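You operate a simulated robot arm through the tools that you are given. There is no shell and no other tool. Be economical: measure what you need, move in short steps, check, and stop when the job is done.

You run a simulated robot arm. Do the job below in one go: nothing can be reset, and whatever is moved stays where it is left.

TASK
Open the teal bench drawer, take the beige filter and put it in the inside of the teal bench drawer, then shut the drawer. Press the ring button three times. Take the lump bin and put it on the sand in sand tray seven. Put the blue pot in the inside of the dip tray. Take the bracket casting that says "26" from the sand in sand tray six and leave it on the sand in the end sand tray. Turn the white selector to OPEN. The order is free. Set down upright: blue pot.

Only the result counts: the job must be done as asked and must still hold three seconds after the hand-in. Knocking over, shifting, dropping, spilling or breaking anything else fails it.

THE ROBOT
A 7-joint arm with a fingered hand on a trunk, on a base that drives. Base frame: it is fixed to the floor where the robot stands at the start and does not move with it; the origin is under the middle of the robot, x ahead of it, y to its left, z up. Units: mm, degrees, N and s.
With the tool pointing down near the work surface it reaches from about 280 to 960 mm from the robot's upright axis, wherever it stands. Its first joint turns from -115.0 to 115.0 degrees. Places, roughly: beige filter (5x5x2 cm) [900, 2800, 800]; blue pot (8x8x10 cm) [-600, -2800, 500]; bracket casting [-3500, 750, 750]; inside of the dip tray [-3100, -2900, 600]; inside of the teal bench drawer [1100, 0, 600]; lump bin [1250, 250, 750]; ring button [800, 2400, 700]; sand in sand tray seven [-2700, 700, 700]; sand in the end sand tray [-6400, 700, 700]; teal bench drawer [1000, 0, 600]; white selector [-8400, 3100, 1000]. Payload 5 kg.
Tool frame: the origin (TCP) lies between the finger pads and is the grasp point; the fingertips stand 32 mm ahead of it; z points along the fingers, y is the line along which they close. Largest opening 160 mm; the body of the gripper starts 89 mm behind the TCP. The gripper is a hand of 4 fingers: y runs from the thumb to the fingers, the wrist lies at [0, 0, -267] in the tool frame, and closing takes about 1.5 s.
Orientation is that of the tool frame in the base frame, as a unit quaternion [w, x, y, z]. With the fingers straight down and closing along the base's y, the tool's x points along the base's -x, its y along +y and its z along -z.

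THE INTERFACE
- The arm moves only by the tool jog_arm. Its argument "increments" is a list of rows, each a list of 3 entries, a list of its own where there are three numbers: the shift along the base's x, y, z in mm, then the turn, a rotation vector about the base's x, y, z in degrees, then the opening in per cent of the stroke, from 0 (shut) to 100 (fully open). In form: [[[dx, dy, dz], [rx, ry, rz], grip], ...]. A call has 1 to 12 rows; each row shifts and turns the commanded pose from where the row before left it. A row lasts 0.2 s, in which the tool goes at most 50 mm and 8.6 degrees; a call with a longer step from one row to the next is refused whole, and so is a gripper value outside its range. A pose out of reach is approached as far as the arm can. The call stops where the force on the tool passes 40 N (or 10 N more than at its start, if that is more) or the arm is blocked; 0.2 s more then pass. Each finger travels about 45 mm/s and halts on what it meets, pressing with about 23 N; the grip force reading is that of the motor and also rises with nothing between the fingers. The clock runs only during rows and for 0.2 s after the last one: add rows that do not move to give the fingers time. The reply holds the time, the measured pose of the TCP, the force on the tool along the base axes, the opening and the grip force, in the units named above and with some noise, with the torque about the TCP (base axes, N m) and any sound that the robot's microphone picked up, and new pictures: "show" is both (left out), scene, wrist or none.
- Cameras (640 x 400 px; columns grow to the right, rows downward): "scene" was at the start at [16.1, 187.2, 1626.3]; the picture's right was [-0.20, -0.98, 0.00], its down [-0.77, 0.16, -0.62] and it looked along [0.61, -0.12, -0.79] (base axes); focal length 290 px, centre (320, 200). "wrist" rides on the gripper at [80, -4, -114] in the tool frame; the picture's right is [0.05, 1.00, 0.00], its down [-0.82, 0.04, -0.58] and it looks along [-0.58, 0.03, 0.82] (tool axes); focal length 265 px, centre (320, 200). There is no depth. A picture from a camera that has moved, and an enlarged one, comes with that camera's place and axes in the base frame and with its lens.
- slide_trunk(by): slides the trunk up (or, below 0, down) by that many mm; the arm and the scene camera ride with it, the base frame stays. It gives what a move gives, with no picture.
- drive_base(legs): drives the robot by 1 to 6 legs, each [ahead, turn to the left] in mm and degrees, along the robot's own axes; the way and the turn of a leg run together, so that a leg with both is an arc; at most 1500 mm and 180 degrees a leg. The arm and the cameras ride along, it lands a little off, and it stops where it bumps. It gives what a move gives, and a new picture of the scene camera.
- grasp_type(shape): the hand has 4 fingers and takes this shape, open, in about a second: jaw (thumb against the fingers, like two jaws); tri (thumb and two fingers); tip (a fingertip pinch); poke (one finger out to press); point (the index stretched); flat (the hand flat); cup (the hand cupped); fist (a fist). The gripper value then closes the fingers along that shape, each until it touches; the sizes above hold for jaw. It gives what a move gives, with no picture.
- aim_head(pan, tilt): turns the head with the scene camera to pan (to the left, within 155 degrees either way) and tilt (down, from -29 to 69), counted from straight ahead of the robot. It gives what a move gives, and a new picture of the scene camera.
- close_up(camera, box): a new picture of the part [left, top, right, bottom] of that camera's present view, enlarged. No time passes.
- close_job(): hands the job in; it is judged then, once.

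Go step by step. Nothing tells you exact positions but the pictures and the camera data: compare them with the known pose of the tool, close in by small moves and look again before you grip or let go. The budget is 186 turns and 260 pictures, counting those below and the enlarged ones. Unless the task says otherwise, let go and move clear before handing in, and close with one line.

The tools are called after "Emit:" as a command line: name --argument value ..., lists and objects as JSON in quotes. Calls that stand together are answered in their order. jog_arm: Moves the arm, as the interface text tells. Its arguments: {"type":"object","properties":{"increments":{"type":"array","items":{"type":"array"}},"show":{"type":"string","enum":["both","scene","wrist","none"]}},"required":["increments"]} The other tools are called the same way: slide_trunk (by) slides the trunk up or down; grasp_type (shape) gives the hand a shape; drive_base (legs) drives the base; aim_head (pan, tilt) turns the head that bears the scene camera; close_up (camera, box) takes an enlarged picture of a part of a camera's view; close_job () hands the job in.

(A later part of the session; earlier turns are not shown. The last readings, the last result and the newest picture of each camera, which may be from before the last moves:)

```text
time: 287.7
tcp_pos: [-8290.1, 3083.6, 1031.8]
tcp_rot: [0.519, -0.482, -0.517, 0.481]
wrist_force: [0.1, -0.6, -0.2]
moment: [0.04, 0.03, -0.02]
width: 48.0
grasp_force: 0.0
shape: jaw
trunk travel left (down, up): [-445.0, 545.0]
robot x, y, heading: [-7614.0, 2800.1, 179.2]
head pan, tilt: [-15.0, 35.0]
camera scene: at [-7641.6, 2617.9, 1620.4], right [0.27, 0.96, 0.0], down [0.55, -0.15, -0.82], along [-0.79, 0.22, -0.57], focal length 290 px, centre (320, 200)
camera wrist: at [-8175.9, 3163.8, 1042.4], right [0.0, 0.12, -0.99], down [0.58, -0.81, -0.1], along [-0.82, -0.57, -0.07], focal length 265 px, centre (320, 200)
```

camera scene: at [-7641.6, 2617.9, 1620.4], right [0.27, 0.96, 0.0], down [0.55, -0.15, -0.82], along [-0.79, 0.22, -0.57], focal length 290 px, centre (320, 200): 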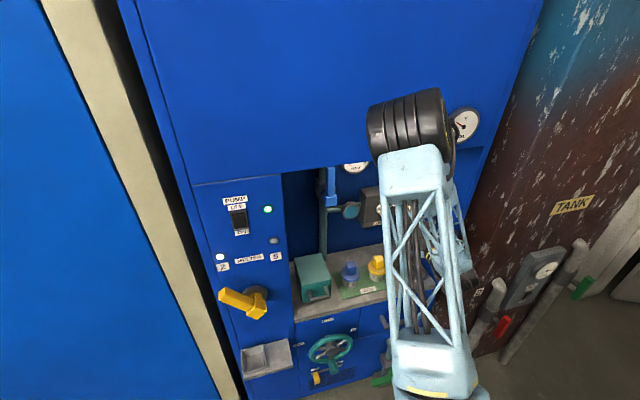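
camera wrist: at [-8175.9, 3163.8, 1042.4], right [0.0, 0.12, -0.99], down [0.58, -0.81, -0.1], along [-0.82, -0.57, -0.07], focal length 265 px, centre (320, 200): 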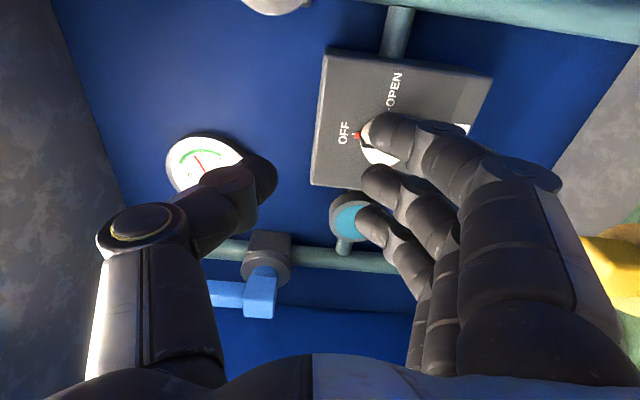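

Emit:
jog_arm --increments '[[[0, -6, -20], [0, 0, 0], 50], [[0, -6, -20], [0, 0, 0], 50], [[0, -6, -20], [0, 0, 0], 50], [[0, 0, 0], [0, 0, 0], 50]]' --show "wrist"

Emit:
aim_head --pan -25 --tilt 40

```text
time: 288.7
tcp_pos: [-8291.0, 3066.9, 972.1]
tcp_rot: [-0.518, 0.482, 0.518, -0.48]
wrist_force: [-0.5, 0.1, -0.2]
moment: [-0.02, 0.02, -0.04]
width: 79.3
grasp_force: 0.0
shape: jaw
trunk travel left (down, up): [-445.0, 545.0]
robot x, y, heading: [-7618.2, 2800.0, 179.6]
head pan, tilt: [-15.0, 35.0]
camera wrist: at [-8176.1, 3145.7, 982.6], right [0.0, 0.12, -0.99], down [0.58, -0.81, -0.1], along [-0.82, -0.57, -0.07], focal length 265 px, centre (320, 200)
```

wrist: 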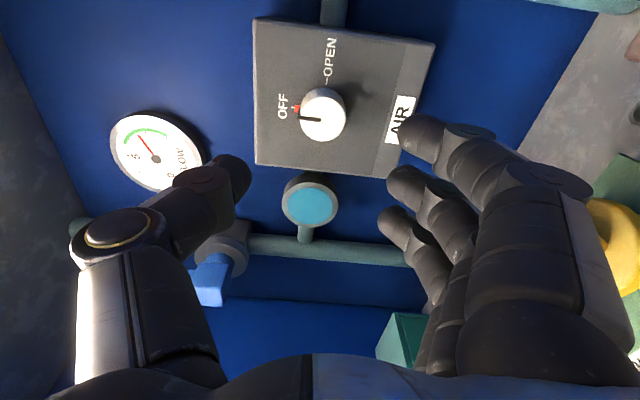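

```text
time: 289.4
tcp_pos: [-8289.9, 3066.5, 971.6]
tcp_rot: [0.519, -0.481, -0.518, 0.481]
wrist_force: [0.5, -0.5, 0.5]
moment: [-0.03, 0.0, 0.0]
width: 79.2
grasp_force: 0.1
shape: jaw
trunk travel left (down, up): [-445.0, 545.0]
robot x, y, heading: [-7617.5, 2802.1, 179.7]
head pan, tilt: [-25.0, 40.0]
camera scene: at [-7633.5, 2630.8, 1612.8], right [0.43, 0.9, 0.0], down [0.58, -0.28, -0.77], along [-0.69, 0.33, -0.64], focal length 290 px, centre (320, 200)
```

scene: 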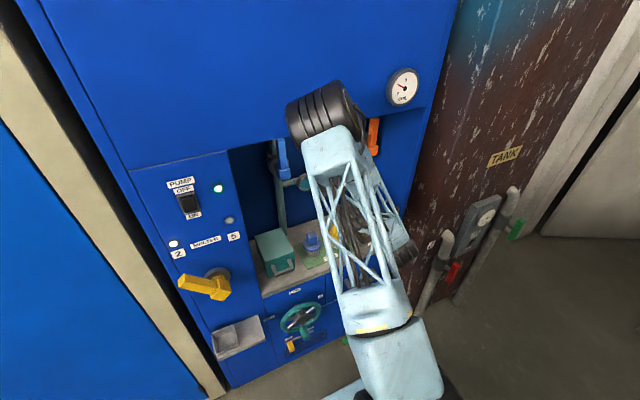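

Perfect view: knob at about (-8430,3067,970), OFF up, OPEN to its right (90° clockwise). I advance along the axis.

Emit:
jog_arm --increments '[[[-25, 0, 0], [0, 0, 0], 50], [[-25, 0, 0], [0, 0, 0], 50], [[-20, 0, -1], [0, 0, 0], 50], [[-15, 0, 0], [0, 0, 0], 50], [[0, 0, 0], [0, 0, 0], 50]]' --show "wrist"

```text
time: 290.6
tcp_pos: [-8374.0, 3066.4, 969.6]
tcp_rot: [-0.518, 0.482, 0.519, -0.48]
wrist_force: [0.5, 0.4, 0.3]
moment: [0.01, -0.02, -0.01]
width: 79.4
grasp_force: 0.1
shape: jaw
trunk travel left (down, up): [-445.0, 545.0]
robot x, y, heading: [-7615.6, 2799.3, 179.1]
head pan, tilt: [-25.0, 40.0]
camera wrist: at [-8261.4, 3145.5, 981.2], right [0.0, 0.12, -0.99], down [0.58, -0.81, -0.1], along [-0.82, -0.57, -0.07], focal length 265 px, centre (320, 200)
```

wrist: 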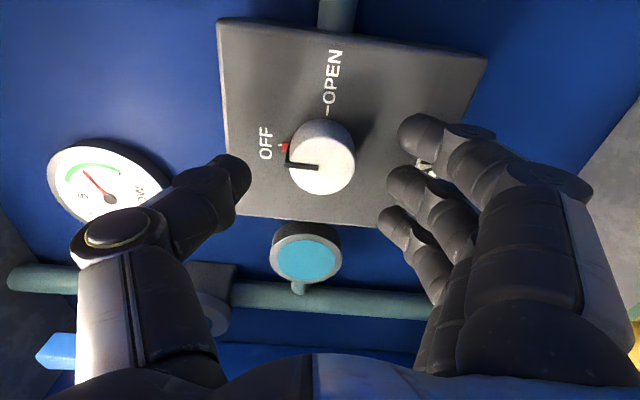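

Emit:
jog_arm --increments '[[[-10, 0, 0], [0, 0, 0], 50], [[-8, 0, 0], [0, 0, 0], 50], [[-5, 0, 0], [0, 0, 0], 50], [[0, 0, 0], [0, 0, 0], 35], [[0, 0, 0], [0, 0, 0], 25], [[0, 0, 0], [0, 0, 0], 0], [[0, 0, 0], [0, 0, 0], 0], [[0, 0, 0], [0, 0, 0], 0]]' --show "wrist"

```text
time: 291.4
tcp_pos: [-8391.9, 3066.6, 969.5]
tcp_rot: [-0.518, 0.484, 0.518, -0.48]
wrist_force: [20.6, -5.0, 0.6]
moment: [-0.15, -0.59, 0.24]
width: 78.3
grasp_force: 0.1
shape: jaw
trunk travel left (down, up): [-445.0, 545.0]
robot x, y, heading: [-7613.5, 2796.4, 179.3]
head pan, tilt: [-25.0, 40.0]
stopped in row 3: the force on the tool passed its limit at 49 N (the readings are from after the stop); the commanded pose is now the measured one
camera wrist: at [-8277.4, 3146.1, 980.2], right [0.01, 0.12, -0.99], down [0.57, -0.81, -0.1], along [-0.82, -0.57, -0.08], focal length 265 px, centre (320, 200)
```

wrist: 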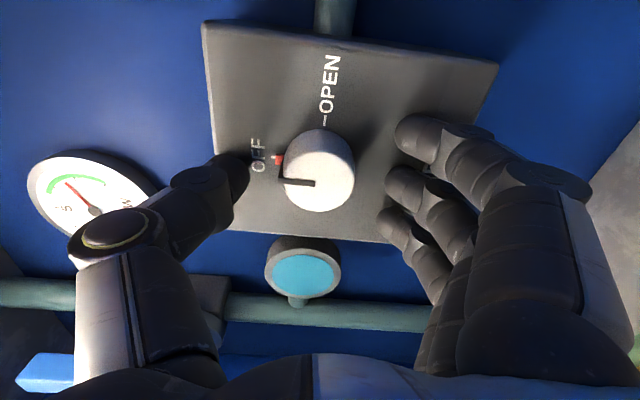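

Fingertips met the box face. I back off 12 mm and close on the knob.

Emit:
jog_arm --increments '[[[6, 0, 0], [0, 0, 0], 50], [[6, 0, 0], [0, 0, 0], 35], [[0, 0, 0], [0, 0, 0], 20], [[0, 0, 0], [0, 0, 0], 0], [[0, 0, 0], [0, 0, 0], 0], [[0, 0, 0], [0, 0, 0], 0], [[0, 0, 0], [0, 0, 0], 0]]' --show "wrist"

```text
time: 293.0
tcp_pos: [-8382.7, 3068.7, 969.0]
tcp_rot: [0.518, -0.483, -0.517, 0.48]
wrist_force: [-1.9, 0.1, 4.5]
moment: [-0.11, 0.0, -0.04]
width: 19.4
grasp_force: 23.0
shape: jaw
trunk travel left (down, up): [-445.0, 545.0]
robot x, y, heading: [-7622.4, 2795.8, 179.6]
head pan, tilt: [-25.0, 40.0]
camera wrist: at [-8267.9, 3146.0, 980.2], right [0.0, 0.12, -0.99], down [0.57, -0.81, -0.1], along [-0.82, -0.57, -0.07], focal length 265 px, centre (320, 200)
```

wrist: 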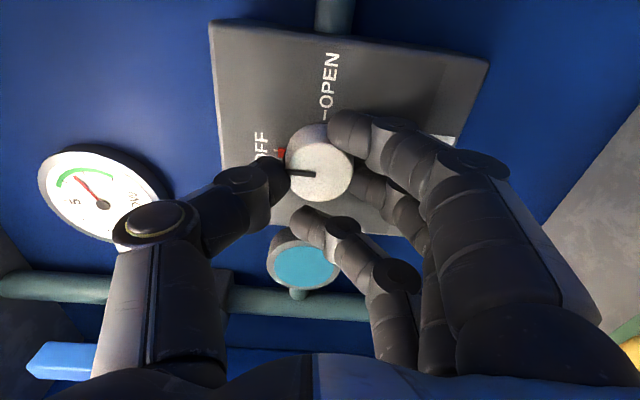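

Knob is gripped. I turn clockwise about 32° first and check.

Emit:
jog_arm --increments '[[[0, 0, 0], [-8, 0, 0], 0], [[0, 0, 0], [-8, 0, 0], 0], [[0, 0, 0], [-8, 0, 0], 0], [[0, 0, 0], [-8, 0, 0], 0], [[0, 0, 0], [0, 0, 0], 0]]' --show "wrist"

```text
time: 294.2
tcp_pos: [-8381.7, 3067.4, 969.9]
tcp_rot: [-0.363, 0.607, 0.367, -0.605]
wrist_force: [-3.3, -1.7, 18.4]
moment: [0.16, 0.45, 0.07]
width: 19.9
grasp_force: 23.2
shape: jaw
trunk travel left (down, up): [-445.0, 545.0]
robot x, y, heading: [-7616.3, 2798.1, 179.2]
head pan, tilt: [-25.0, 40.0]
camera wrist: at [-8267.7, 3139.4, 937.4], right [0.0, -0.42, -0.91], down [0.58, -0.74, 0.35], along [-0.82, -0.52, 0.24], focal length 265 px, centre (320, 200)
```

wrist: 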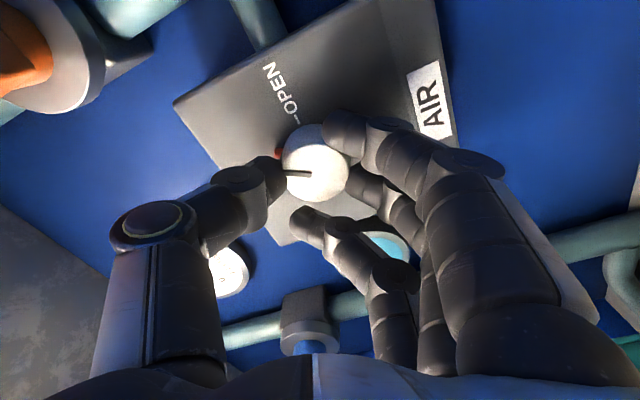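

It follows. I turn the rest.

Emit:
jog_arm --increments '[[[0, 0, 0], [-8.3, 0, 0], 0], [[0, 0, 0], [-8.3, 0, 0], 0], [[0, 0, 0], [-8.3, 0, 0], 0], [[0, 0, 0], [-8.3, 0, 0], 0], [[0, 0, 0], [-8.3, 0, 0], 0], [[0, 0, 0], [-8.3, 0, 0], 0], [[0, 0, 0], [-8.2, 0, 0], 0], [[0, 0, 0], [0, 0, 0], 0]]' --show "wrist"

Emit:
close_up --camera "wrist" --box '[200, 60, 440, 240]'

```text
time: 296.0
tcp_pos: [-8380.8, 3070.5, 968.7]
tcp_rot: [-0.024, 0.709, 0.025, -0.705]
wrist_force: [3.7, 17.2, 10.8]
moment: [0.43, 0.23, -0.41]
width: 19.2
grasp_force: 22.9
shape: jaw
trunk travel left (down, up): [-445.0, 545.0]
robot x, y, heading: [-7613.3, 2796.3, 179.4]
head pan, tilt: [-25.0, 40.0]
camera wrist: at [-8266.0, 3079.7, 889.6], right [0.0, -0.99, -0.12], down [0.57, -0.1, 0.81], along [-0.82, -0.07, 0.57], focal length 265 px, centre (320, 200)
```

wrist: 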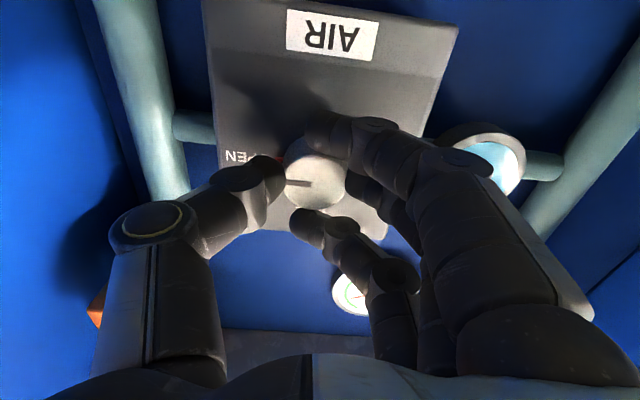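

```text
2.22 times, centred on (320, 150) of wrist
camera zoom: at [-8266.0, 3079.7, 889.6], right [0.0, -0.99, -0.12], down [0.57, -0.1, 0.81], along [-0.82, -0.07, 0.57], focal length 590 px, centre (320, 311)
```

zoom: 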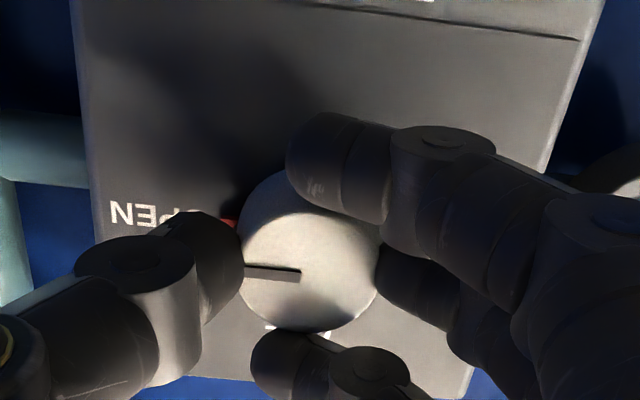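

The pointer looks aligned with OPEN. I release and back off to verify.

Emit:
jog_arm --increments '[[[0, 0, 0], [0, 0, 0], 30], [[0, 0, 0], [0, 0, 0], 50], [[0, 0, 0], [0, 0, 0], 50], [[0, 0, 0], [0, 0, 0], 50], [[20, 0, 0], [0, 0, 0], 50], [[30, 0, 0], [0, 0, 0], 50], [[30, 0, 0], [0, 0, 0], 50]]' --show "wrist"

Emit:
close_up --camera "wrist" --box '[220, 0, 420, 160]'

```text
time: 297.6
tcp_pos: [-8301.5, 3066.3, 968.5]
tcp_rot: [-0.022, 0.708, 0.028, -0.705]
wrist_force: [0.2, 0.5, 0.1]
moment: [0.01, 0.01, 0.02]
width: 79.2
grasp_force: 0.1
shape: jaw
trunk travel left (down, up): [-445.0, 545.0]
robot x, y, heading: [-7616.2, 2797.0, 179.4]
head pan, tilt: [-25.0, 40.0]
camera wrist: at [-8188.1, 3077.3, 890.5], right [0.01, -0.99, -0.12], down [0.57, -0.1, 0.81], along [-0.82, -0.08, 0.57], focal length 265 px, centre (320, 200)
```

wrist: 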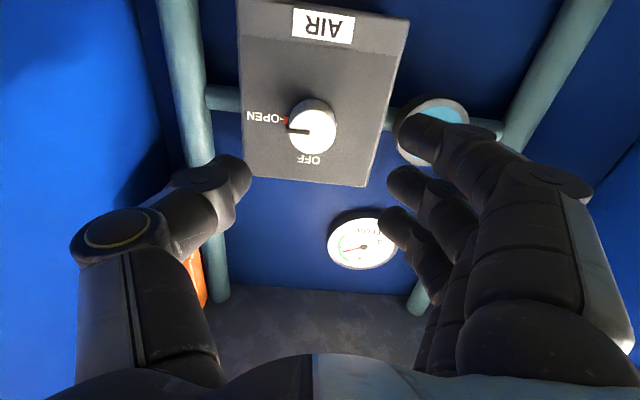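

```text
2.50 times, centred on (320, 80) of wrist
camera zoom: at [-8188.1, 3077.3, 890.5], right [0.01, -0.99, -0.12], down [0.57, -0.1, 0.81], along [-0.82, -0.08, 0.57], focal length 664 px, centre (320, 500)
```

zoom: 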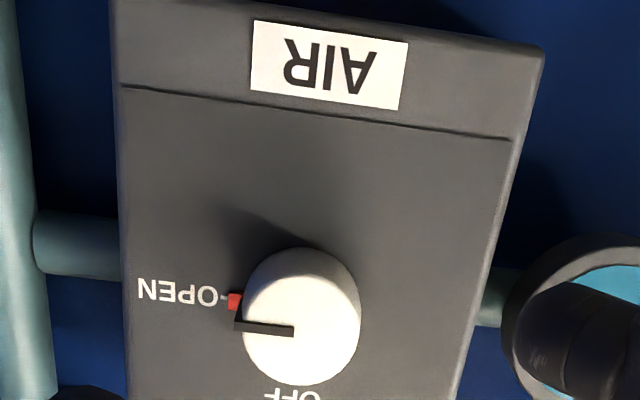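

The red mark sits on OPEN. Now I roll the hand back and withdraw from the niche.

Emit:
jog_arm --increments '[[[3, 0, 0], [8, 0, 0], 30], [[3, 0, 0], [8, 0, 0], 30], [[3, 0, 0], [8, 0, 0], 30], [[3, 0, 0], [8, 0, 0], 30], [[3, 0, 0], [8, 0, 0], 30], [[3, 0, 0], [8, 0, 0], 30], [[3, 0, 0], [8, 0, 0], 30], [[3, 0, 0], [8, 0, 0], 30], [[3, 0, 0], [8, 0, 0], 30], [[3, 0, 0], [8, 0, 0], 30], [[3, 0, 0], [8, 0, 0], 30]]' --show "none"

Emit:
jog_arm --increments '[[[10, 10, 0], [0, 0, 0], 30], [[15, 15, 0], [0, 0, 0], 30], [[20, 20, 0], [0, 0, 0], 30], [[20, 20, 0], [0, 0, 0], 30], [[20, 20, 0], [0, 0, 0], 30], [[0, 0, 0], [0, 0, 0], 30]]'

```text
time: 300.0
tcp_pos: [-8268.4, 3067.7, 969.3]
tcp_rot: [-0.51, 0.492, 0.511, -0.487]
wrist_force: [0.4, -0.7, 0.9]
moment: [0.0, 0.04, 0.01]
width: 48.4
grasp_force: 0.0
shape: jaw
trunk travel left (down, up): [-445.0, 545.0]
robot x, y, heading: [-7618.8, 2799.6, 179.2]
head pan, tilt: [-25.0, 40.0]
```

```text
time: 301.4
tcp_pos: [-8183.5, 3151.4, 968.1]
tcp_rot: [-0.509, 0.493, 0.51, -0.489]
wrist_force: [0.7, 0.3, -0.3]
moment: [-0.02, -0.01, 0.03]
width: 48.5
grasp_force: 0.1
shape: jaw
trunk travel left (down, up): [-445.0, 545.0]
robot x, y, heading: [-7617.2, 2799.1, 179.4]
head pan, tilt: [-25.0, 40.0]
camera scene: at [-7632.7, 2631.5, 1612.9], right [0.43, 0.9, 0.0], down [0.58, -0.28, -0.77], along [-0.69, 0.33, -0.64], focal length 290 px, centre (320, 200)
camera wrist: at [-8070.1, 3232.0, 977.2], right [0.01, 0.09, -1.0], down [0.57, -0.82, -0.07], along [-0.82, -0.57, -0.06], focal length 265 px, centre (320, 200)
```

scene: 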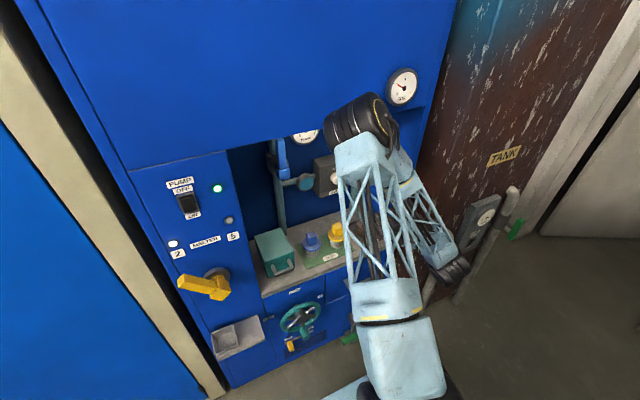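
wrist: 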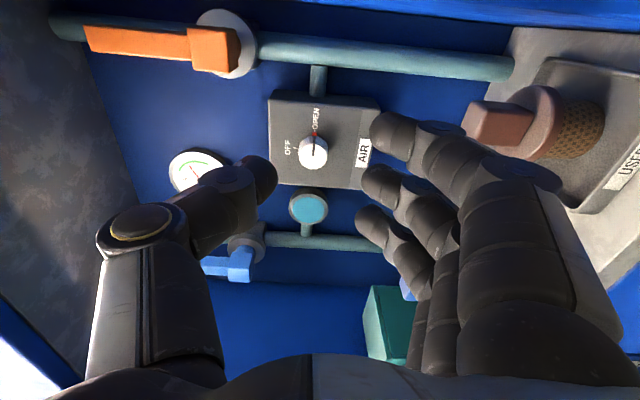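

The knob clearly shows OPEN. I withdraw further, point the hand down, and fold it in.

Emit:
jog_arm --increments '[[[25, 25, 0], [0, 0, 0], 30], [[10, 10, 5], [0, -8.2, 0], 30], [[5, 0, 5], [0, -8.2, 0], 30], [[5, 0, 5], [0, -8.2, 0], 30], [[5, 0, 5], [0, -8.2, 0], 30], [[5, 0, 5], [0, -8.2, 0], 30], [[5, 0, 5], [0, -8.2, 0], 30], [[10, 0, 5], [0, -8.2, 0], 30], [[10, 0, 5], [0, -8.2, 0], 30], [[10, -5, 5], [0, -8.2, 0], 30], [[10, -5, 5], [0, -8.2, 0], 30], [[10, -5, 5], [0, -8, 0], 30]]' --show "none"

Emit:
jog_arm --increments '[[[20, -15, 0], [0, 0, 0], 30], [[20, -15, 0], [0, 0, 0], 30], [[20, -15, 0], [0, 0, 0], 30], [[20, -15, 0], [0, 0, 0], 30], [[20, -15, 0], [0, 0, 0], 30]]' --show "scene"

```text
time: 304.0
tcp_pos: [-8073.4, 3172.1, 1023.7]
tcp_rot: [0.0, 0.694, 0.72, 0.005]
wrist_force: [0.5, -0.5, 0.2]
moment: [0.0, -0.04, 0.04]
width: 48.2
grasp_force: 0.0
shape: jaw
trunk travel left (down, up): [-445.0, 545.0]
robot x, y, heading: [-7615.6, 2797.8, 179.4]
head pan, tilt: [-25.0, 40.0]
```

```text
time: 305.2
tcp_pos: [-7973.4, 3097.7, 1023.2]
tcp_rot: [0.001, 0.694, 0.72, 0.002]
wrist_force: [-0.8, -0.2, -0.3]
moment: [-0.02, -0.03, -0.01]
width: 48.0
grasp_force: 0.0
shape: jaw
trunk travel left (down, up): [-445.0, 545.0]
robot x, y, heading: [-7611.7, 2801.2, 179.5]
head pan, tilt: [-25.0, 40.0]
camera scene: at [-7632.9, 2630.6, 1612.8], right [0.43, 0.9, 0.0], down [0.58, -0.28, -0.77], along [-0.69, 0.33, -0.64], focal length 290 px, centre (320, 200)
```

scene: 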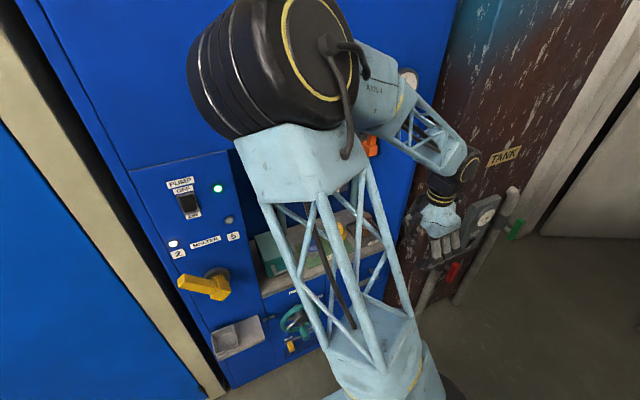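

I leave the aisle the way I came: forward slightly, turn right, reverse out, then face back east.

Emit:
drive_base --legs '[[150, 0], [0, -89.5], [-1150, 0]]'

```text
time: 316.1
tcp_pos: [-7477.2, 2015.5, 1024.1]
tcp_rot: [0.003, 1.0, 0.025, 0.002]
wrist_force: [0.3, 0.3, 0.0]
moment: [0.0, -0.02, 0.03]
width: 48.2
grasp_force: 0.1
shape: jaw
trunk travel left (down, up): [-445.0, 545.0]
robot x, y, heading: [-7772.8, 1651.5, 90.0]
head pan, tilt: [-25.0, 40.0]
camera scene: at [-7937.9, 1668.5, 1612.8], right [0.91, -0.42, 0.0], down [-0.27, -0.58, -0.77], along [0.32, 0.69, -0.64], focal length 290 px, centre (320, 200)
```

scene: 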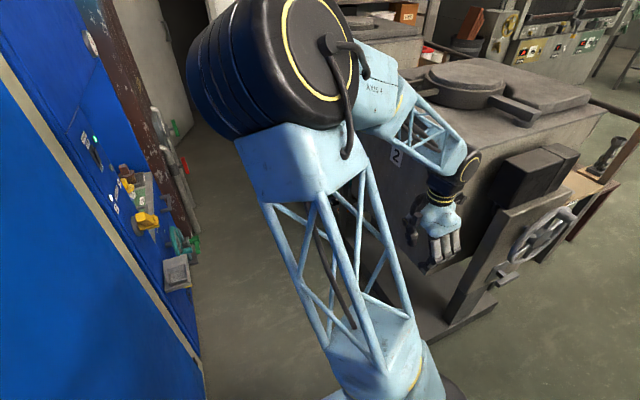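

Emit:
drive_base --legs '[[0, -91], [1500, 0], [1500, 0], [1500, 0]]'

Emit:
aim_head --pan 0 --tilt 20

```text
time: 341.5
tcp_pos: [-2938.4, 1295.7, 1023.1]
tcp_rot: [0.004, 0.718, -0.696, -0.001]
wrist_force: [0.3, -0.2, -0.7]
moment: [-0.02, -0.02, 0.0]
width: 48.3
grasp_force: 0.0
shape: jaw
trunk travel left (down, up): [-445.0, 545.0]
robot x, y, heading: [-3293.8, 1594.1, -0.7]
head pan, tilt: [-25.0, 40.0]
camera scene: at [-3272.1, 1762.4, 1612.8], right [-0.44, -0.9, 0.0], down [-0.58, 0.28, -0.77], along [0.69, -0.34, -0.64], focal length 290 px, centre (320, 200)
```

scene: 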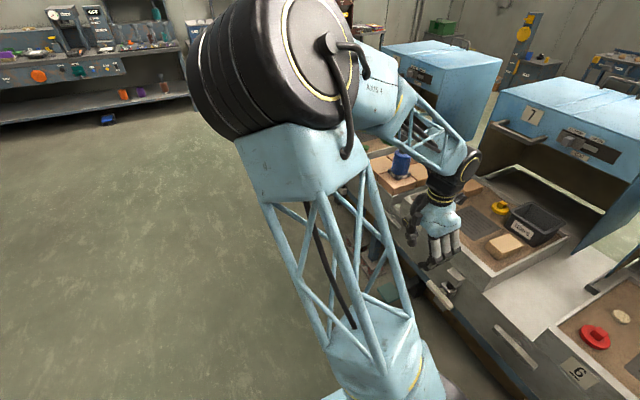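

```text
time: 342.4
tcp_pos: [-2937.5, 1296.3, 1023.6]
tcp_rot: [0.003, 0.718, -0.696, 0.0]
wrist_force: [0.1, -0.3, -0.4]
moment: [0.0, 0.0, -0.01]
width: 48.1
grasp_force: 0.1
shape: jaw
trunk travel left (down, up): [-445.0, 545.0]
robot x, y, heading: [-3292.9, 1596.0, -0.9]
head pan, tilt: [0.0, 20.0]
camera scene: at [-3255.5, 1798.0, 1644.2], right [-0.02, -1.0, 0.0], down [-0.34, 0.01, -0.94], along [0.94, -0.02, -0.34], focal length 290 px, centre (320, 200)
```

scene: 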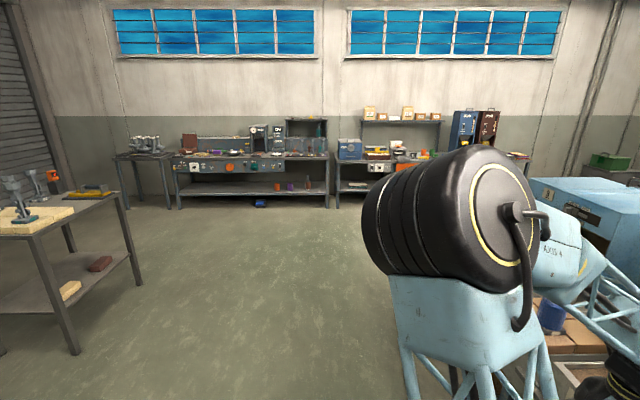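

Clear path. I continue east and then south toward the right wall.

Emit:
drive_base --legs '[[1300, 1], [1300, 0], [0, -90], [1500, 0], [1500, 0]]'

Emit:
aim_head --pan 5 --tilt 40

```text
time: 373.0
tcp_pos: [-971.6, -1769.7, 1023.1]
tcp_rot: [-0.002, -0.027, 1.0, 0.002]
wrist_force: [-0.2, -0.1, 0.0]
moment: [-0.02, 0.0, -0.01]
width: 48.2
grasp_force: 0.1
shape: jaw
trunk travel left (down, up): [-445.0, 545.0]
robot x, y, heading: [-682.5, -1406.7, -89.5]
head pan, tilt: [0.0, 20.0]
camera scene: at [-473.3, -1439.1, 1644.2], right [-1.0, -0.01, 0.0], down [0.0, 0.34, -0.94], along [0.0, -0.94, -0.34], focal length 290 px, centre (320, 200)
```

scene: 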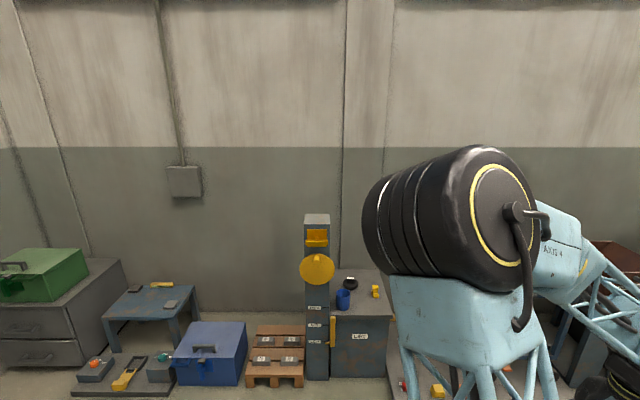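

```text
time: 373.8
tcp_pos: [-972.0, -1768.2, 1023.8]
tcp_rot: [-0.002, -0.027, 1.0, 0.003]
wrist_force: [0.7, 0.3, 0.3]
moment: [0.03, -0.05, -0.05]
width: 48.1
grasp_force: 0.0
shape: jaw
trunk travel left (down, up): [-445.0, 545.0]
robot x, y, heading: [-679.5, -1404.3, -89.7]
head pan, tilt: [5.0, 40.0]
camera scene: at [-465.9, -1430.7, 1612.9], right [-1.0, -0.09, 0.0], down [-0.06, 0.64, -0.77], along [0.07, -0.76, -0.64], focal length 290 px, centre (320, 200)
```

scene: 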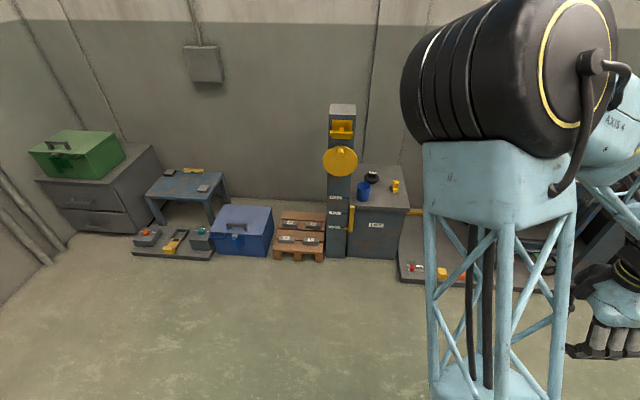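

The blue pot stands on the grey cabinet at ~(-604,-2860). I drive nearer and zoom in.

Emit:
drive_base --legs '[[620, -1]]'

Emit:
aim_head --pan 5 --tilt 50

Emit:
close_up --camera "scene" --box '[280, 60, 440, 160]'

```text
time: 377.3
tcp_pos: [-983.0, -2386.0, 1023.4]
tcp_rot: [-0.002, -0.016, 1.0, 0.003]
wrist_force: [0.1, 0.0, -0.2]
moment: [-0.02, -0.04, 0.0]
width: 48.0
grasp_force: 0.1
shape: jaw
trunk travel left (down, up): [-445.0, 545.0]
robot x, y, heading: [-681.2, -2026.8, -90.8]
head pan, tilt: [5.0, 40.0]
camera scene: at [-470.0, -2060.1, 1612.8], right [-1.0, -0.07, 0.0], down [-0.05, 0.64, -0.77], along [0.05, -0.76, -0.64], focal length 290 px, centre (320, 200)
```

scene: 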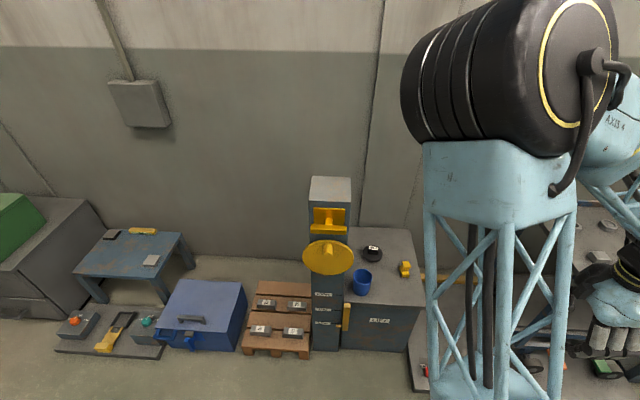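

```text
time: 378.1
tcp_pos: [-983.2, -2387.0, 1023.2]
tcp_rot: [-0.003, -0.016, 1.0, 0.003]
wrist_force: [0.0, 0.4, 0.5]
moment: [-0.01, -0.01, -0.01]
width: 48.1
grasp_force: 0.0
shape: jaw
trunk travel left (down, up): [-445.0, 545.0]
robot x, y, heading: [-681.6, -2028.1, -90.9]
head pan, tilt: [5.0, 50.0]
camera scene: at [-470.6, -2052.1, 1598.7], right [-1.0, -0.07, 0.0], down [-0.05, 0.76, -0.64], along [0.05, -0.64, -0.77], focal length 290 px, centre (320, 200)
```

scene: 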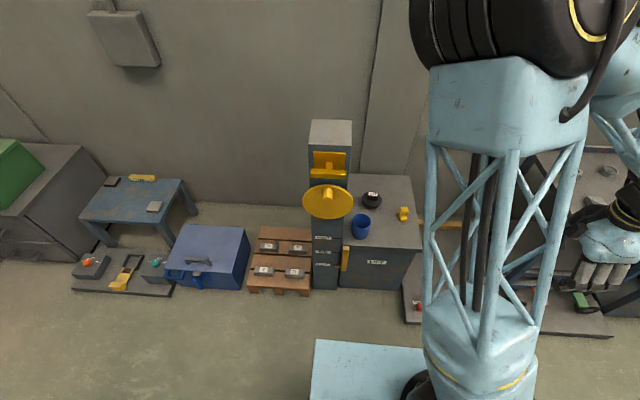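

```text
4.00 times, centred on (360, 110) of scene
camera zoom: at [-470.6, -2052.1, 1598.7], right [-1.0, -0.07, 0.0], down [-0.05, 0.76, -0.64], along [0.05, -0.64, -0.77], focal length 1158 px, centre (160, 560)
```

zoom: 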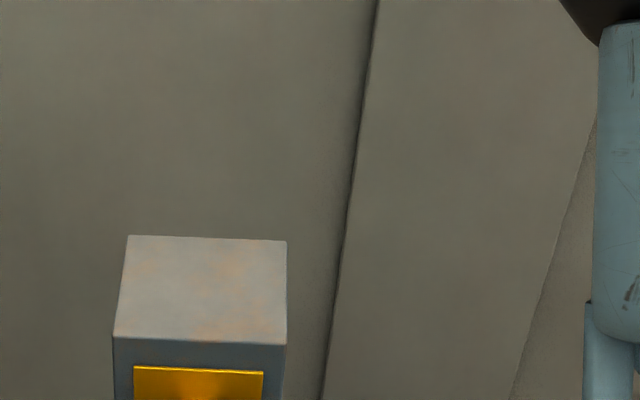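

Emit:
close_up --camera "scene" --box '[290, 110, 450, 300]'

Emit:
jog_arm --increments '[[[40, -15, -20], [0, 0, 0], 80], [[40, -15, -20], [0, 0, 0], 80], [[40, -15, -20], [0, 0, 0], 80], [[40, -15, -20], [0, 0, 0], 80], [[40, -15, -20], [0, 0, 0], 80]]'

```text
2.11 times, centred on (370, 205) of scene
camera zoom: at [-470.6, -2052.1, 1598.7], right [-1.0, -0.07, 0.0], down [-0.05, 0.76, -0.64], along [0.05, -0.64, -0.77], focal length 610 px, centre (215, 190)
```

zoom: 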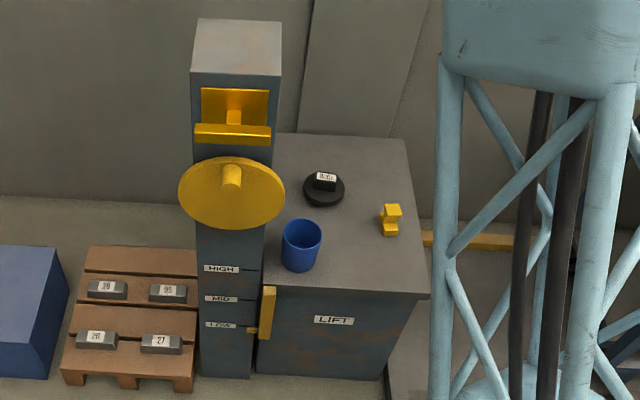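

```text
time: 379.3
tcp_pos: [-781.9, -2463.0, 921.1]
tcp_rot: [-0.002, -0.013, 1.0, 0.002]
wrist_force: [0.3, 0.5, -0.4]
moment: [0.02, 0.01, 0.03]
width: 127.9
grasp_force: 0.2
shape: jaw
trunk travel left (down, up): [-445.0, 545.0]
robot x, y, heading: [-679.9, -2028.2, -91.1]
head pan, tilt: [5.0, 50.0]
camera scene: at [-470.2, -2052.1, 1598.6], right [-1.0, -0.07, 0.0], down [-0.05, 0.76, -0.64], along [0.05, -0.64, -0.77], focal length 290 px, centre (320, 200)
camera wrist: at [-861.5, -2471.5, 1036.6], right [-0.08, 1.0, 0.01], down [0.82, 0.06, 0.57], along [0.57, 0.05, -0.82], focal length 265 px, centre (320, 200)
```

scene: 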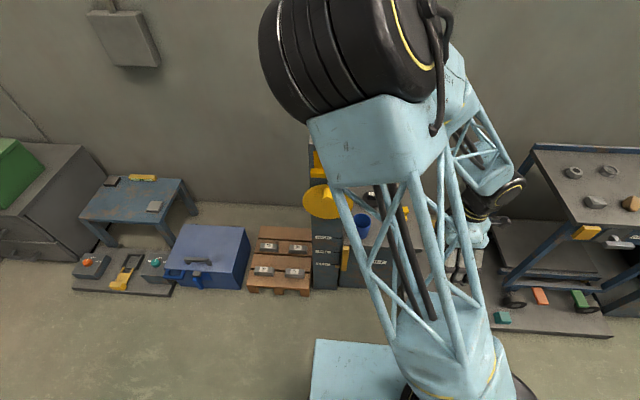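
wrist: 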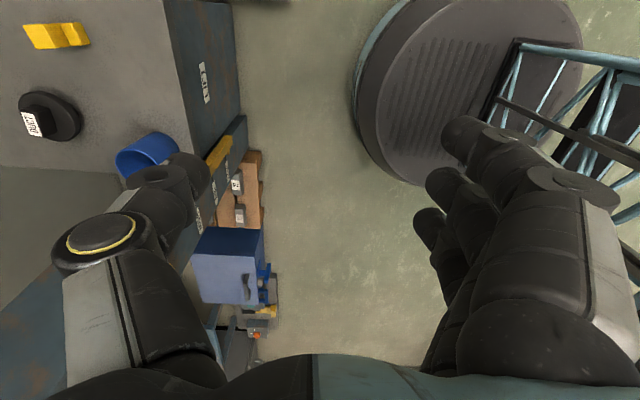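

I'll shift the robot ~170 mm to the right so the arm approaches the pot clear of the yellow dish.

Emit:
drive_base --legs '[[0, -40], [240, 0], [0, 41]]'

Emit:
jog_arm --increments '[[[35, -25, 0], [0, 0, 0], 80], [[35, -25, 0], [0, 0, 0], 80], [[35, -25, 0], [0, 0, 0], 80], [[35, -20, 0], [0, 0, 0], 80], [[35, -15, -20], [0, 0, 0], 80], [[0, 0, 0], [0, 0, 0], 80]]'

```text
time: 385.0
tcp_pos: [-935.5, -2648.2, 921.6]
tcp_rot: [-0.001, -0.022, 1.0, 0.003]
wrist_force: [0.3, -0.1, 0.3]
moment: [0.0, -0.03, -0.01]
width: 127.8
grasp_force: 0.1
shape: jaw
trunk travel left (down, up): [-445.0, 545.0]
robot x, y, heading: [-842.1, -2212.5, -90.4]
head pan, tilt: [5.0, 50.0]
camera scene: at [-629.4, -2232.2, 1598.6], right [-1.0, -0.08, 0.0], down [-0.06, 0.76, -0.64], along [0.05, -0.64, -0.77], focal length 290 px, centre (320, 200)
```

scene: 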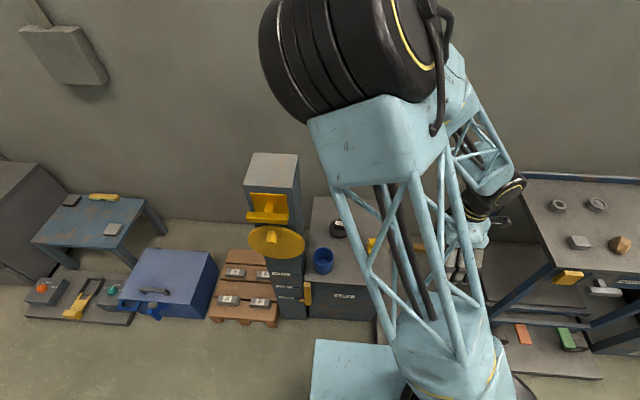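

```text
time: 386.4
tcp_pos: [-760.8, -2757.7, 901.0]
tcp_rot: [-0.003, -0.022, 1.0, 0.003]
wrist_force: [-0.3, 0.0, -0.1]
moment: [0.02, -0.02, 0.0]
width: 127.6
grasp_force: 0.3
shape: jaw
trunk travel left (down, up): [-445.0, 545.0]
robot x, y, heading: [-842.6, -2213.8, -90.4]
head pan, tilt: [5.0, 50.0]
camera scene: at [-629.0, -2232.5, 1598.6], right [-1.0, -0.08, 0.0], down [-0.06, 0.76, -0.64], along [0.05, -0.64, -0.77], focal length 290 px, centre (320, 200)
camera wrist: at [-841.0, -2766.8, 1016.2], right [-0.09, 1.0, 0.01], down [0.82, 0.07, 0.57], along [0.57, 0.06, -0.82], focal length 265 px, centre (320, 200)
```

scene: 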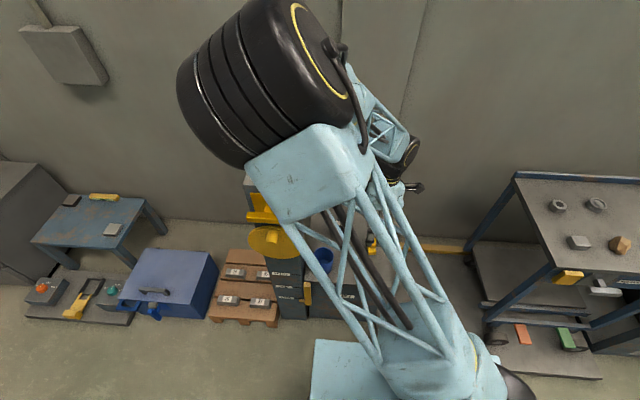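
wrist: 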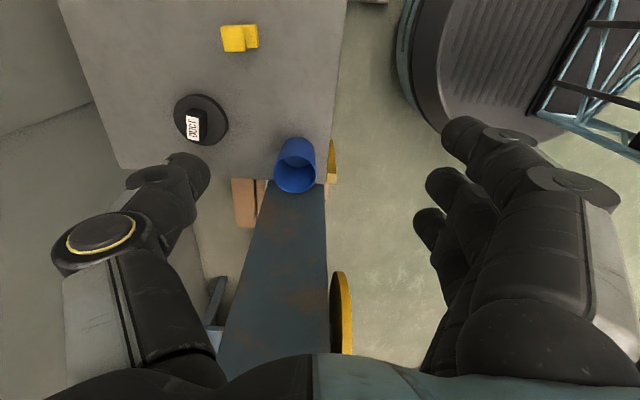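

Good side view: pot stands right of the post. I move above it at a safe height.

Emit:
jog_arm --increments '[[[40, -8, -20], [0, 0, 0], 80], [[40, -8, -20], [0, 0, 0], 80], [[40, -8, -20], [0, 0, 0], 80], [[40, -8, -20], [0, 0, 0], 80], [[0, 0, 0], [0, 0, 0], 80]]'

```text
time: 387.6
tcp_pos: [-600.7, -2789.3, 821.7]
tcp_rot: [-0.003, -0.022, 1.0, 0.002]
wrist_force: [0.5, -0.4, -0.9]
moment: [0.02, 0.03, 0.04]
width: 127.6
grasp_force: 0.0
shape: jaw
trunk travel left (down, up): [-445.0, 545.0]
robot x, y, heading: [-841.4, -2218.2, -90.4]
head pan, tilt: [5.0, 50.0]
camera scene: at [-628.8, -2232.3, 1598.6], right [-1.0, -0.08, 0.0], down [-0.06, 0.76, -0.64], along [0.05, -0.64, -0.77], focal length 290 px, centre (320, 200)
camera wrist: at [-681.0, -2798.4, 936.7], right [-0.09, 1.0, 0.01], down [0.82, 0.07, 0.57], along [0.57, 0.06, -0.82], focal length 265 px, centre (320, 200)
```

scene: 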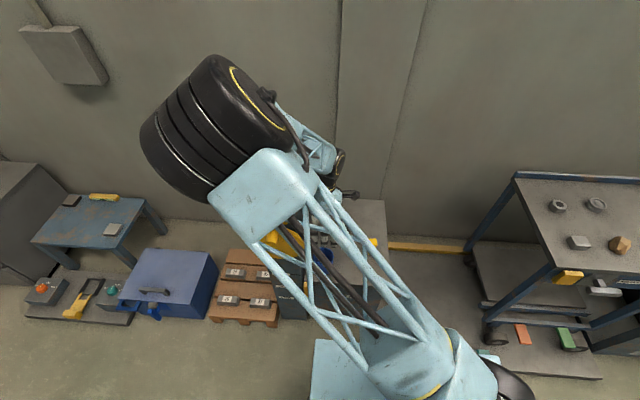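
wrist: 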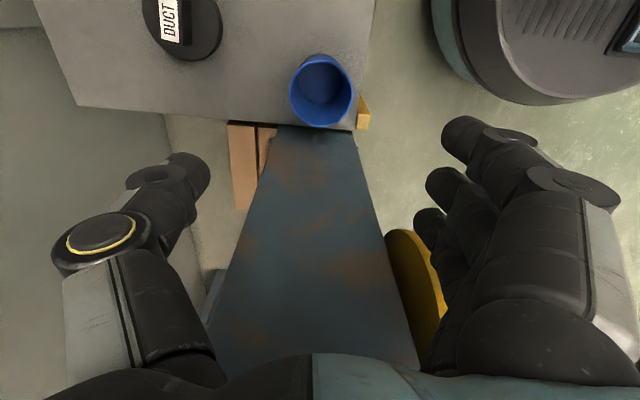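

Pot rim centre ≈(-603,-2788,590). I descend part way and check the arm's clearance to post and dish.

Emit:
jog_arm --increments '[[[-2, 0, -30], [0, 0, 0], 80], [[0, 0, -30], [0, 0, 0], 80], [[0, 0, -30], [0, 0, 0], 80], [[0, 0, -30], [0, 0, 0], 80], [[0, 0, 0], [0, 0, 0], 80]]'

```text
time: 388.8
tcp_pos: [-603.9, -2789.6, 701.6]
tcp_rot: [-0.003, -0.023, 1.0, 0.003]
wrist_force: [0.6, -0.3, -0.2]
moment: [-0.01, 0.02, -0.01]
width: 127.8
grasp_force: 0.0
shape: jaw
trunk travel left (down, up): [-445.0, 545.0]
robot x, y, heading: [-841.5, -2214.2, -90.0]
head pan, tilt: [5.0, 50.0]
camera scene: at [-629.1, -2232.5, 1598.6], right [-1.0, -0.08, 0.0], down [-0.06, 0.76, -0.64], along [0.05, -0.64, -0.77], focal length 290 px, centre (320, 200)
camera wrist: at [-682.7, -2798.5, 816.2], right [-0.09, 1.0, 0.01], down [0.82, 0.07, 0.57], along [0.57, 0.06, -0.82], focal length 265 px, centre (320, 200)
```

scene: 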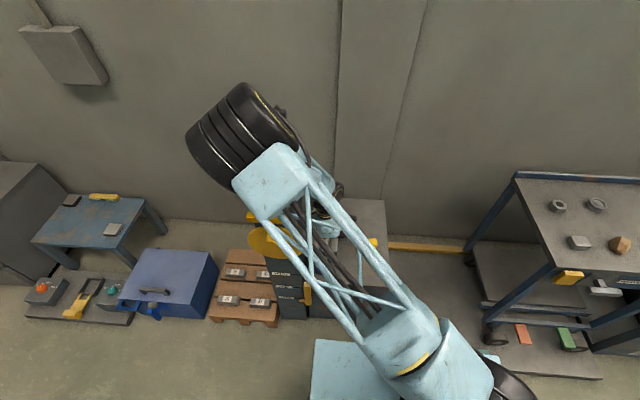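
wrist: 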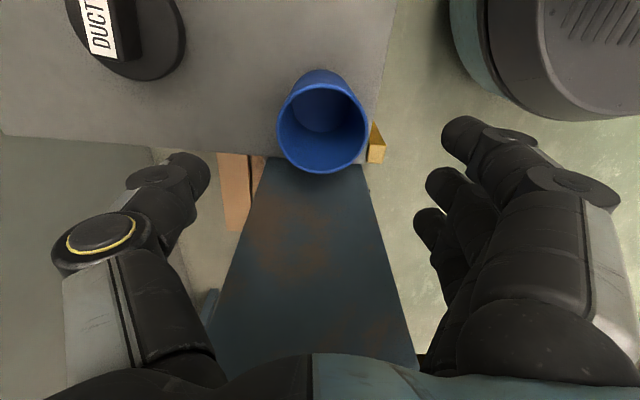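

The elbow is sinking toward the post top. I lift, move the robot back 220 mm so the arm is straighter, and re-approach.

Emit:
jog_arm --increments '[[[0, 0, 40], [0, 0, 0], 80], [[0, 0, 40], [0, 0, 0], 80], [[0, 0, 40], [0, 0, 0], 80], [[-30, 0, 30], [0, 0, 0], 80]]' --show "none"

Emit:
drive_base --legs '[[-220, 0]]'

Emit:
jog_arm --increments '[[[5, -45, 0], [0, 0, 0], 80], [[5, -45, 0], [0, 0, 0], 80], [[5, -45, 0], [0, 0, 0], 80], [[5, -45, 0], [0, 0, 0], 80], [[10, -40, 0], [0, 0, 0], 80], [[0, 0, -30], [0, 0, 0], 80], [[0, 0, -30], [0, 0, 0], 80], [[0, 0, -30], [0, 0, 0], 80], [[0, 0, -30], [0, 0, 0], 80]]'

```text
time: 389.8
tcp_pos: [-634.1, -2790.7, 852.3]
tcp_rot: [-0.001, -0.023, 1.0, 0.003]
wrist_force: [-0.2, 0.6, 0.0]
moment: [-0.01, 0.03, -0.03]
width: 128.0
grasp_force: 0.0
shape: jaw
trunk travel left (down, up): [-445.0, 545.0]
robot x, y, heading: [-842.0, -2213.1, -90.3]
head pan, tilt: [5.0, 50.0]
```

```text
time: 391.5
tcp_pos: [-632.4, -2567.2, 850.5]
tcp_rot: [-0.002, -0.023, 1.0, 0.003]
wrist_force: [0.3, -0.4, -0.4]
moment: [0.0, 0.02, 0.0]
width: 127.6
grasp_force: 0.0
shape: jaw
trunk travel left (down, up): [-445.0, 545.0]
robot x, y, heading: [-840.8, -1990.3, -90.6]
head pan, tilt: [5.0, 50.0]
camera scene: at [-628.4, -2009.9, 1598.6], right [-1.0, -0.08, 0.0], down [-0.06, 0.76, -0.64], along [0.05, -0.64, -0.77], focal length 290 px, centre (320, 200)
```

scene: 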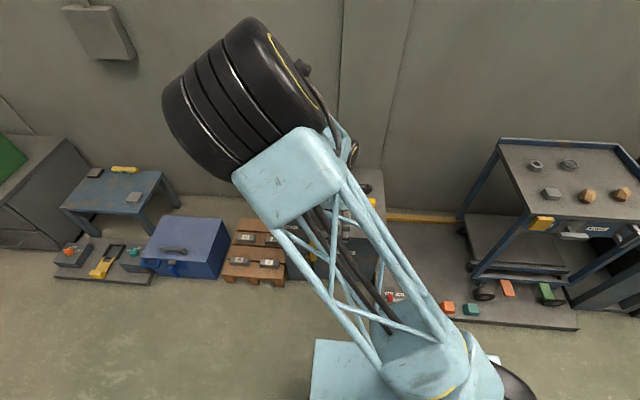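

```text
time: 393.5
tcp_pos: [-602.7, -2788.3, 731.2]
tcp_rot: [-0.002, -0.022, 1.0, 0.003]
wrist_force: [0.3, 0.0, -0.5]
moment: [-0.01, -0.02, 0.0]
width: 127.7
grasp_force: 0.0
shape: jaw
trunk travel left (down, up): [-445.0, 545.0]
robot x, y, heading: [-843.6, -1989.2, -90.1]
head pan, tilt: [5.0, 50.0]
camera scene: at [-628.2, -2010.2, 1598.6], right [-1.0, -0.08, 0.0], down [-0.06, 0.76, -0.64], along [0.05, -0.64, -0.77], focal length 290 px, centre (320, 200)
camera wrist: at [-681.6, -2797.2, 846.3], right [-0.1, 1.0, 0.01], down [0.82, 0.08, 0.57], along [0.57, 0.06, -0.82], focal length 265 px, centre (320, 200)
```

scene: 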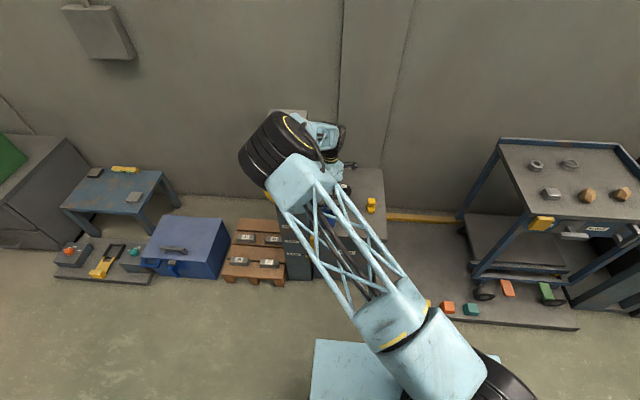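
wrist: 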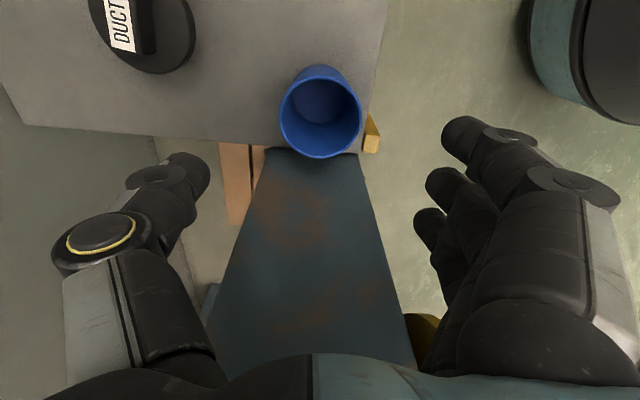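

The arm is straighter and clear; pot is centred. I continue down.

Emit:
jog_arm --increments '[[[0, 0, -35], [0, 0, 0], 80], [[0, 0, -35], [0, 0, 0], 80], [[0, 0, -30], [0, 0, 0], 80], [[0, 0, -30], [0, 0, 0], 80], [[0, 0, -25], [0, 0, 0], 80], [[0, 0, -12], [0, 0, 0], 80], [[0, 0, 0], [0, 0, 0], 80]]'

```text
time: 395.1
tcp_pos: [-601.1, -2788.2, 563.1]
tcp_rot: [-0.002, -0.022, 1.0, 0.002]
wrist_force: [-0.1, 0.2, 0.5]
moment: [-0.02, -0.04, -0.03]
width: 127.5
grasp_force: 0.0
shape: jaw
trunk travel left (down, up): [-445.0, 545.0]
robot x, y, heading: [-839.4, -1989.0, -90.4]
head pan, tilt: [5.0, 50.0]
camera scene: at [-628.3, -2010.1, 1598.6], right [-1.0, -0.08, 0.0], down [-0.06, 0.76, -0.64], along [0.05, -0.64, -0.77], focal length 290 px, centre (320, 200)
camera wrist: at [-681.7, -2796.4, 678.3], right [-0.1, 1.0, 0.01], down [0.82, 0.08, 0.57], along [0.57, 0.06, -0.82], focal length 265 px, centre (320, 200)
```

scene: 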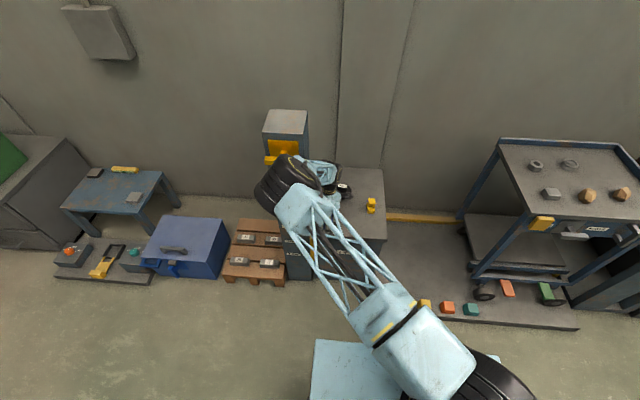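
wrist: 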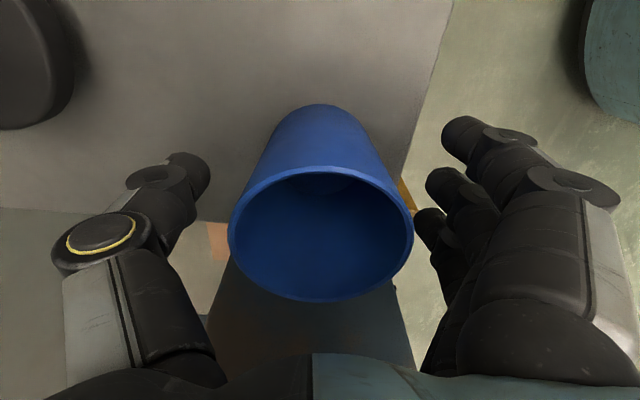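

The pot is between thumb and fingers. I close and lift.

Emit:
jog_arm --increments '[[[0, 0, 0], [0, 0, 0], 60], [[0, 0, 0], [0, 0, 0], 40], [[0, 0, 0], [0, 0, 0], 10], [[0, 0, 0], [0, 0, 0], 0], [[0, 0, 0], [0, 0, 0], 0], [[0, 0, 0], [0, 0, 0], 0], [[0, 0, 0], [0, 0, 0], 0], [[0, 0, 8], [0, 0, 0], 0], [[0, 0, 15], [0, 0, 0], 0], [[0, 0, 25], [0, 0, 0], 0]]'

```text
time: 397.3
tcp_pos: [-602.0, -2787.6, 612.3]
tcp_rot: [-0.001, -0.023, 1.0, 0.003]
wrist_force: [0.5, 0.6, -1.4]
moment: [0.01, 0.0, -0.01]
width: 56.7
grasp_force: 22.2
shape: jaw
trunk travel left (down, up): [-445.0, 545.0]
robot x, y, heading: [-841.6, -1994.5, -90.2]
head pan, tilt: [5.0, 50.0]
camera scene: at [-628.3, -2010.2, 1598.6], right [-1.0, -0.08, 0.0], down [-0.06, 0.76, -0.64], along [0.05, -0.64, -0.77], focal length 290 px, centre (320, 200)
camera wrist: at [-681.4, -2796.5, 727.4], right [-0.1, 1.0, 0.01], down [0.82, 0.08, 0.57], along [0.57, 0.06, -0.82], focal length 265 px, centre (320, 200)
```

scene: 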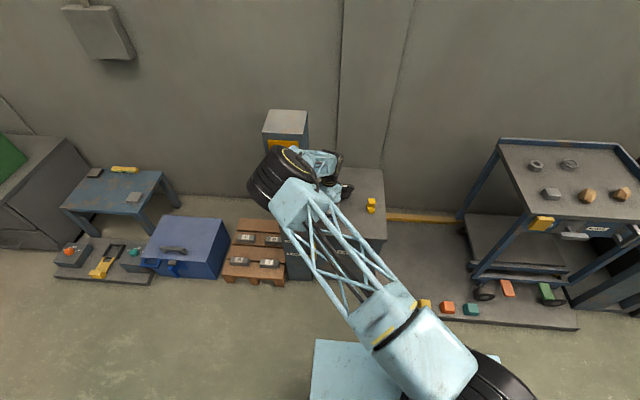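
wrist: 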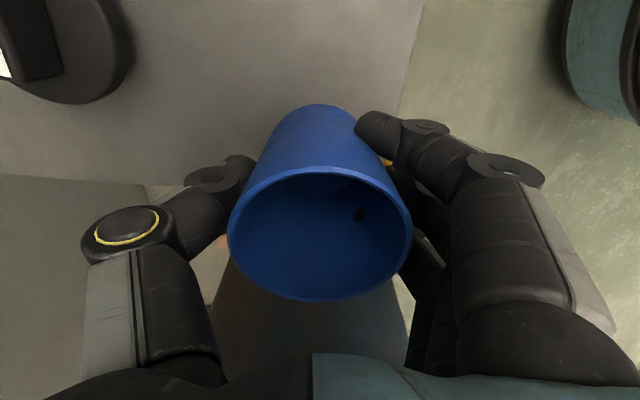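

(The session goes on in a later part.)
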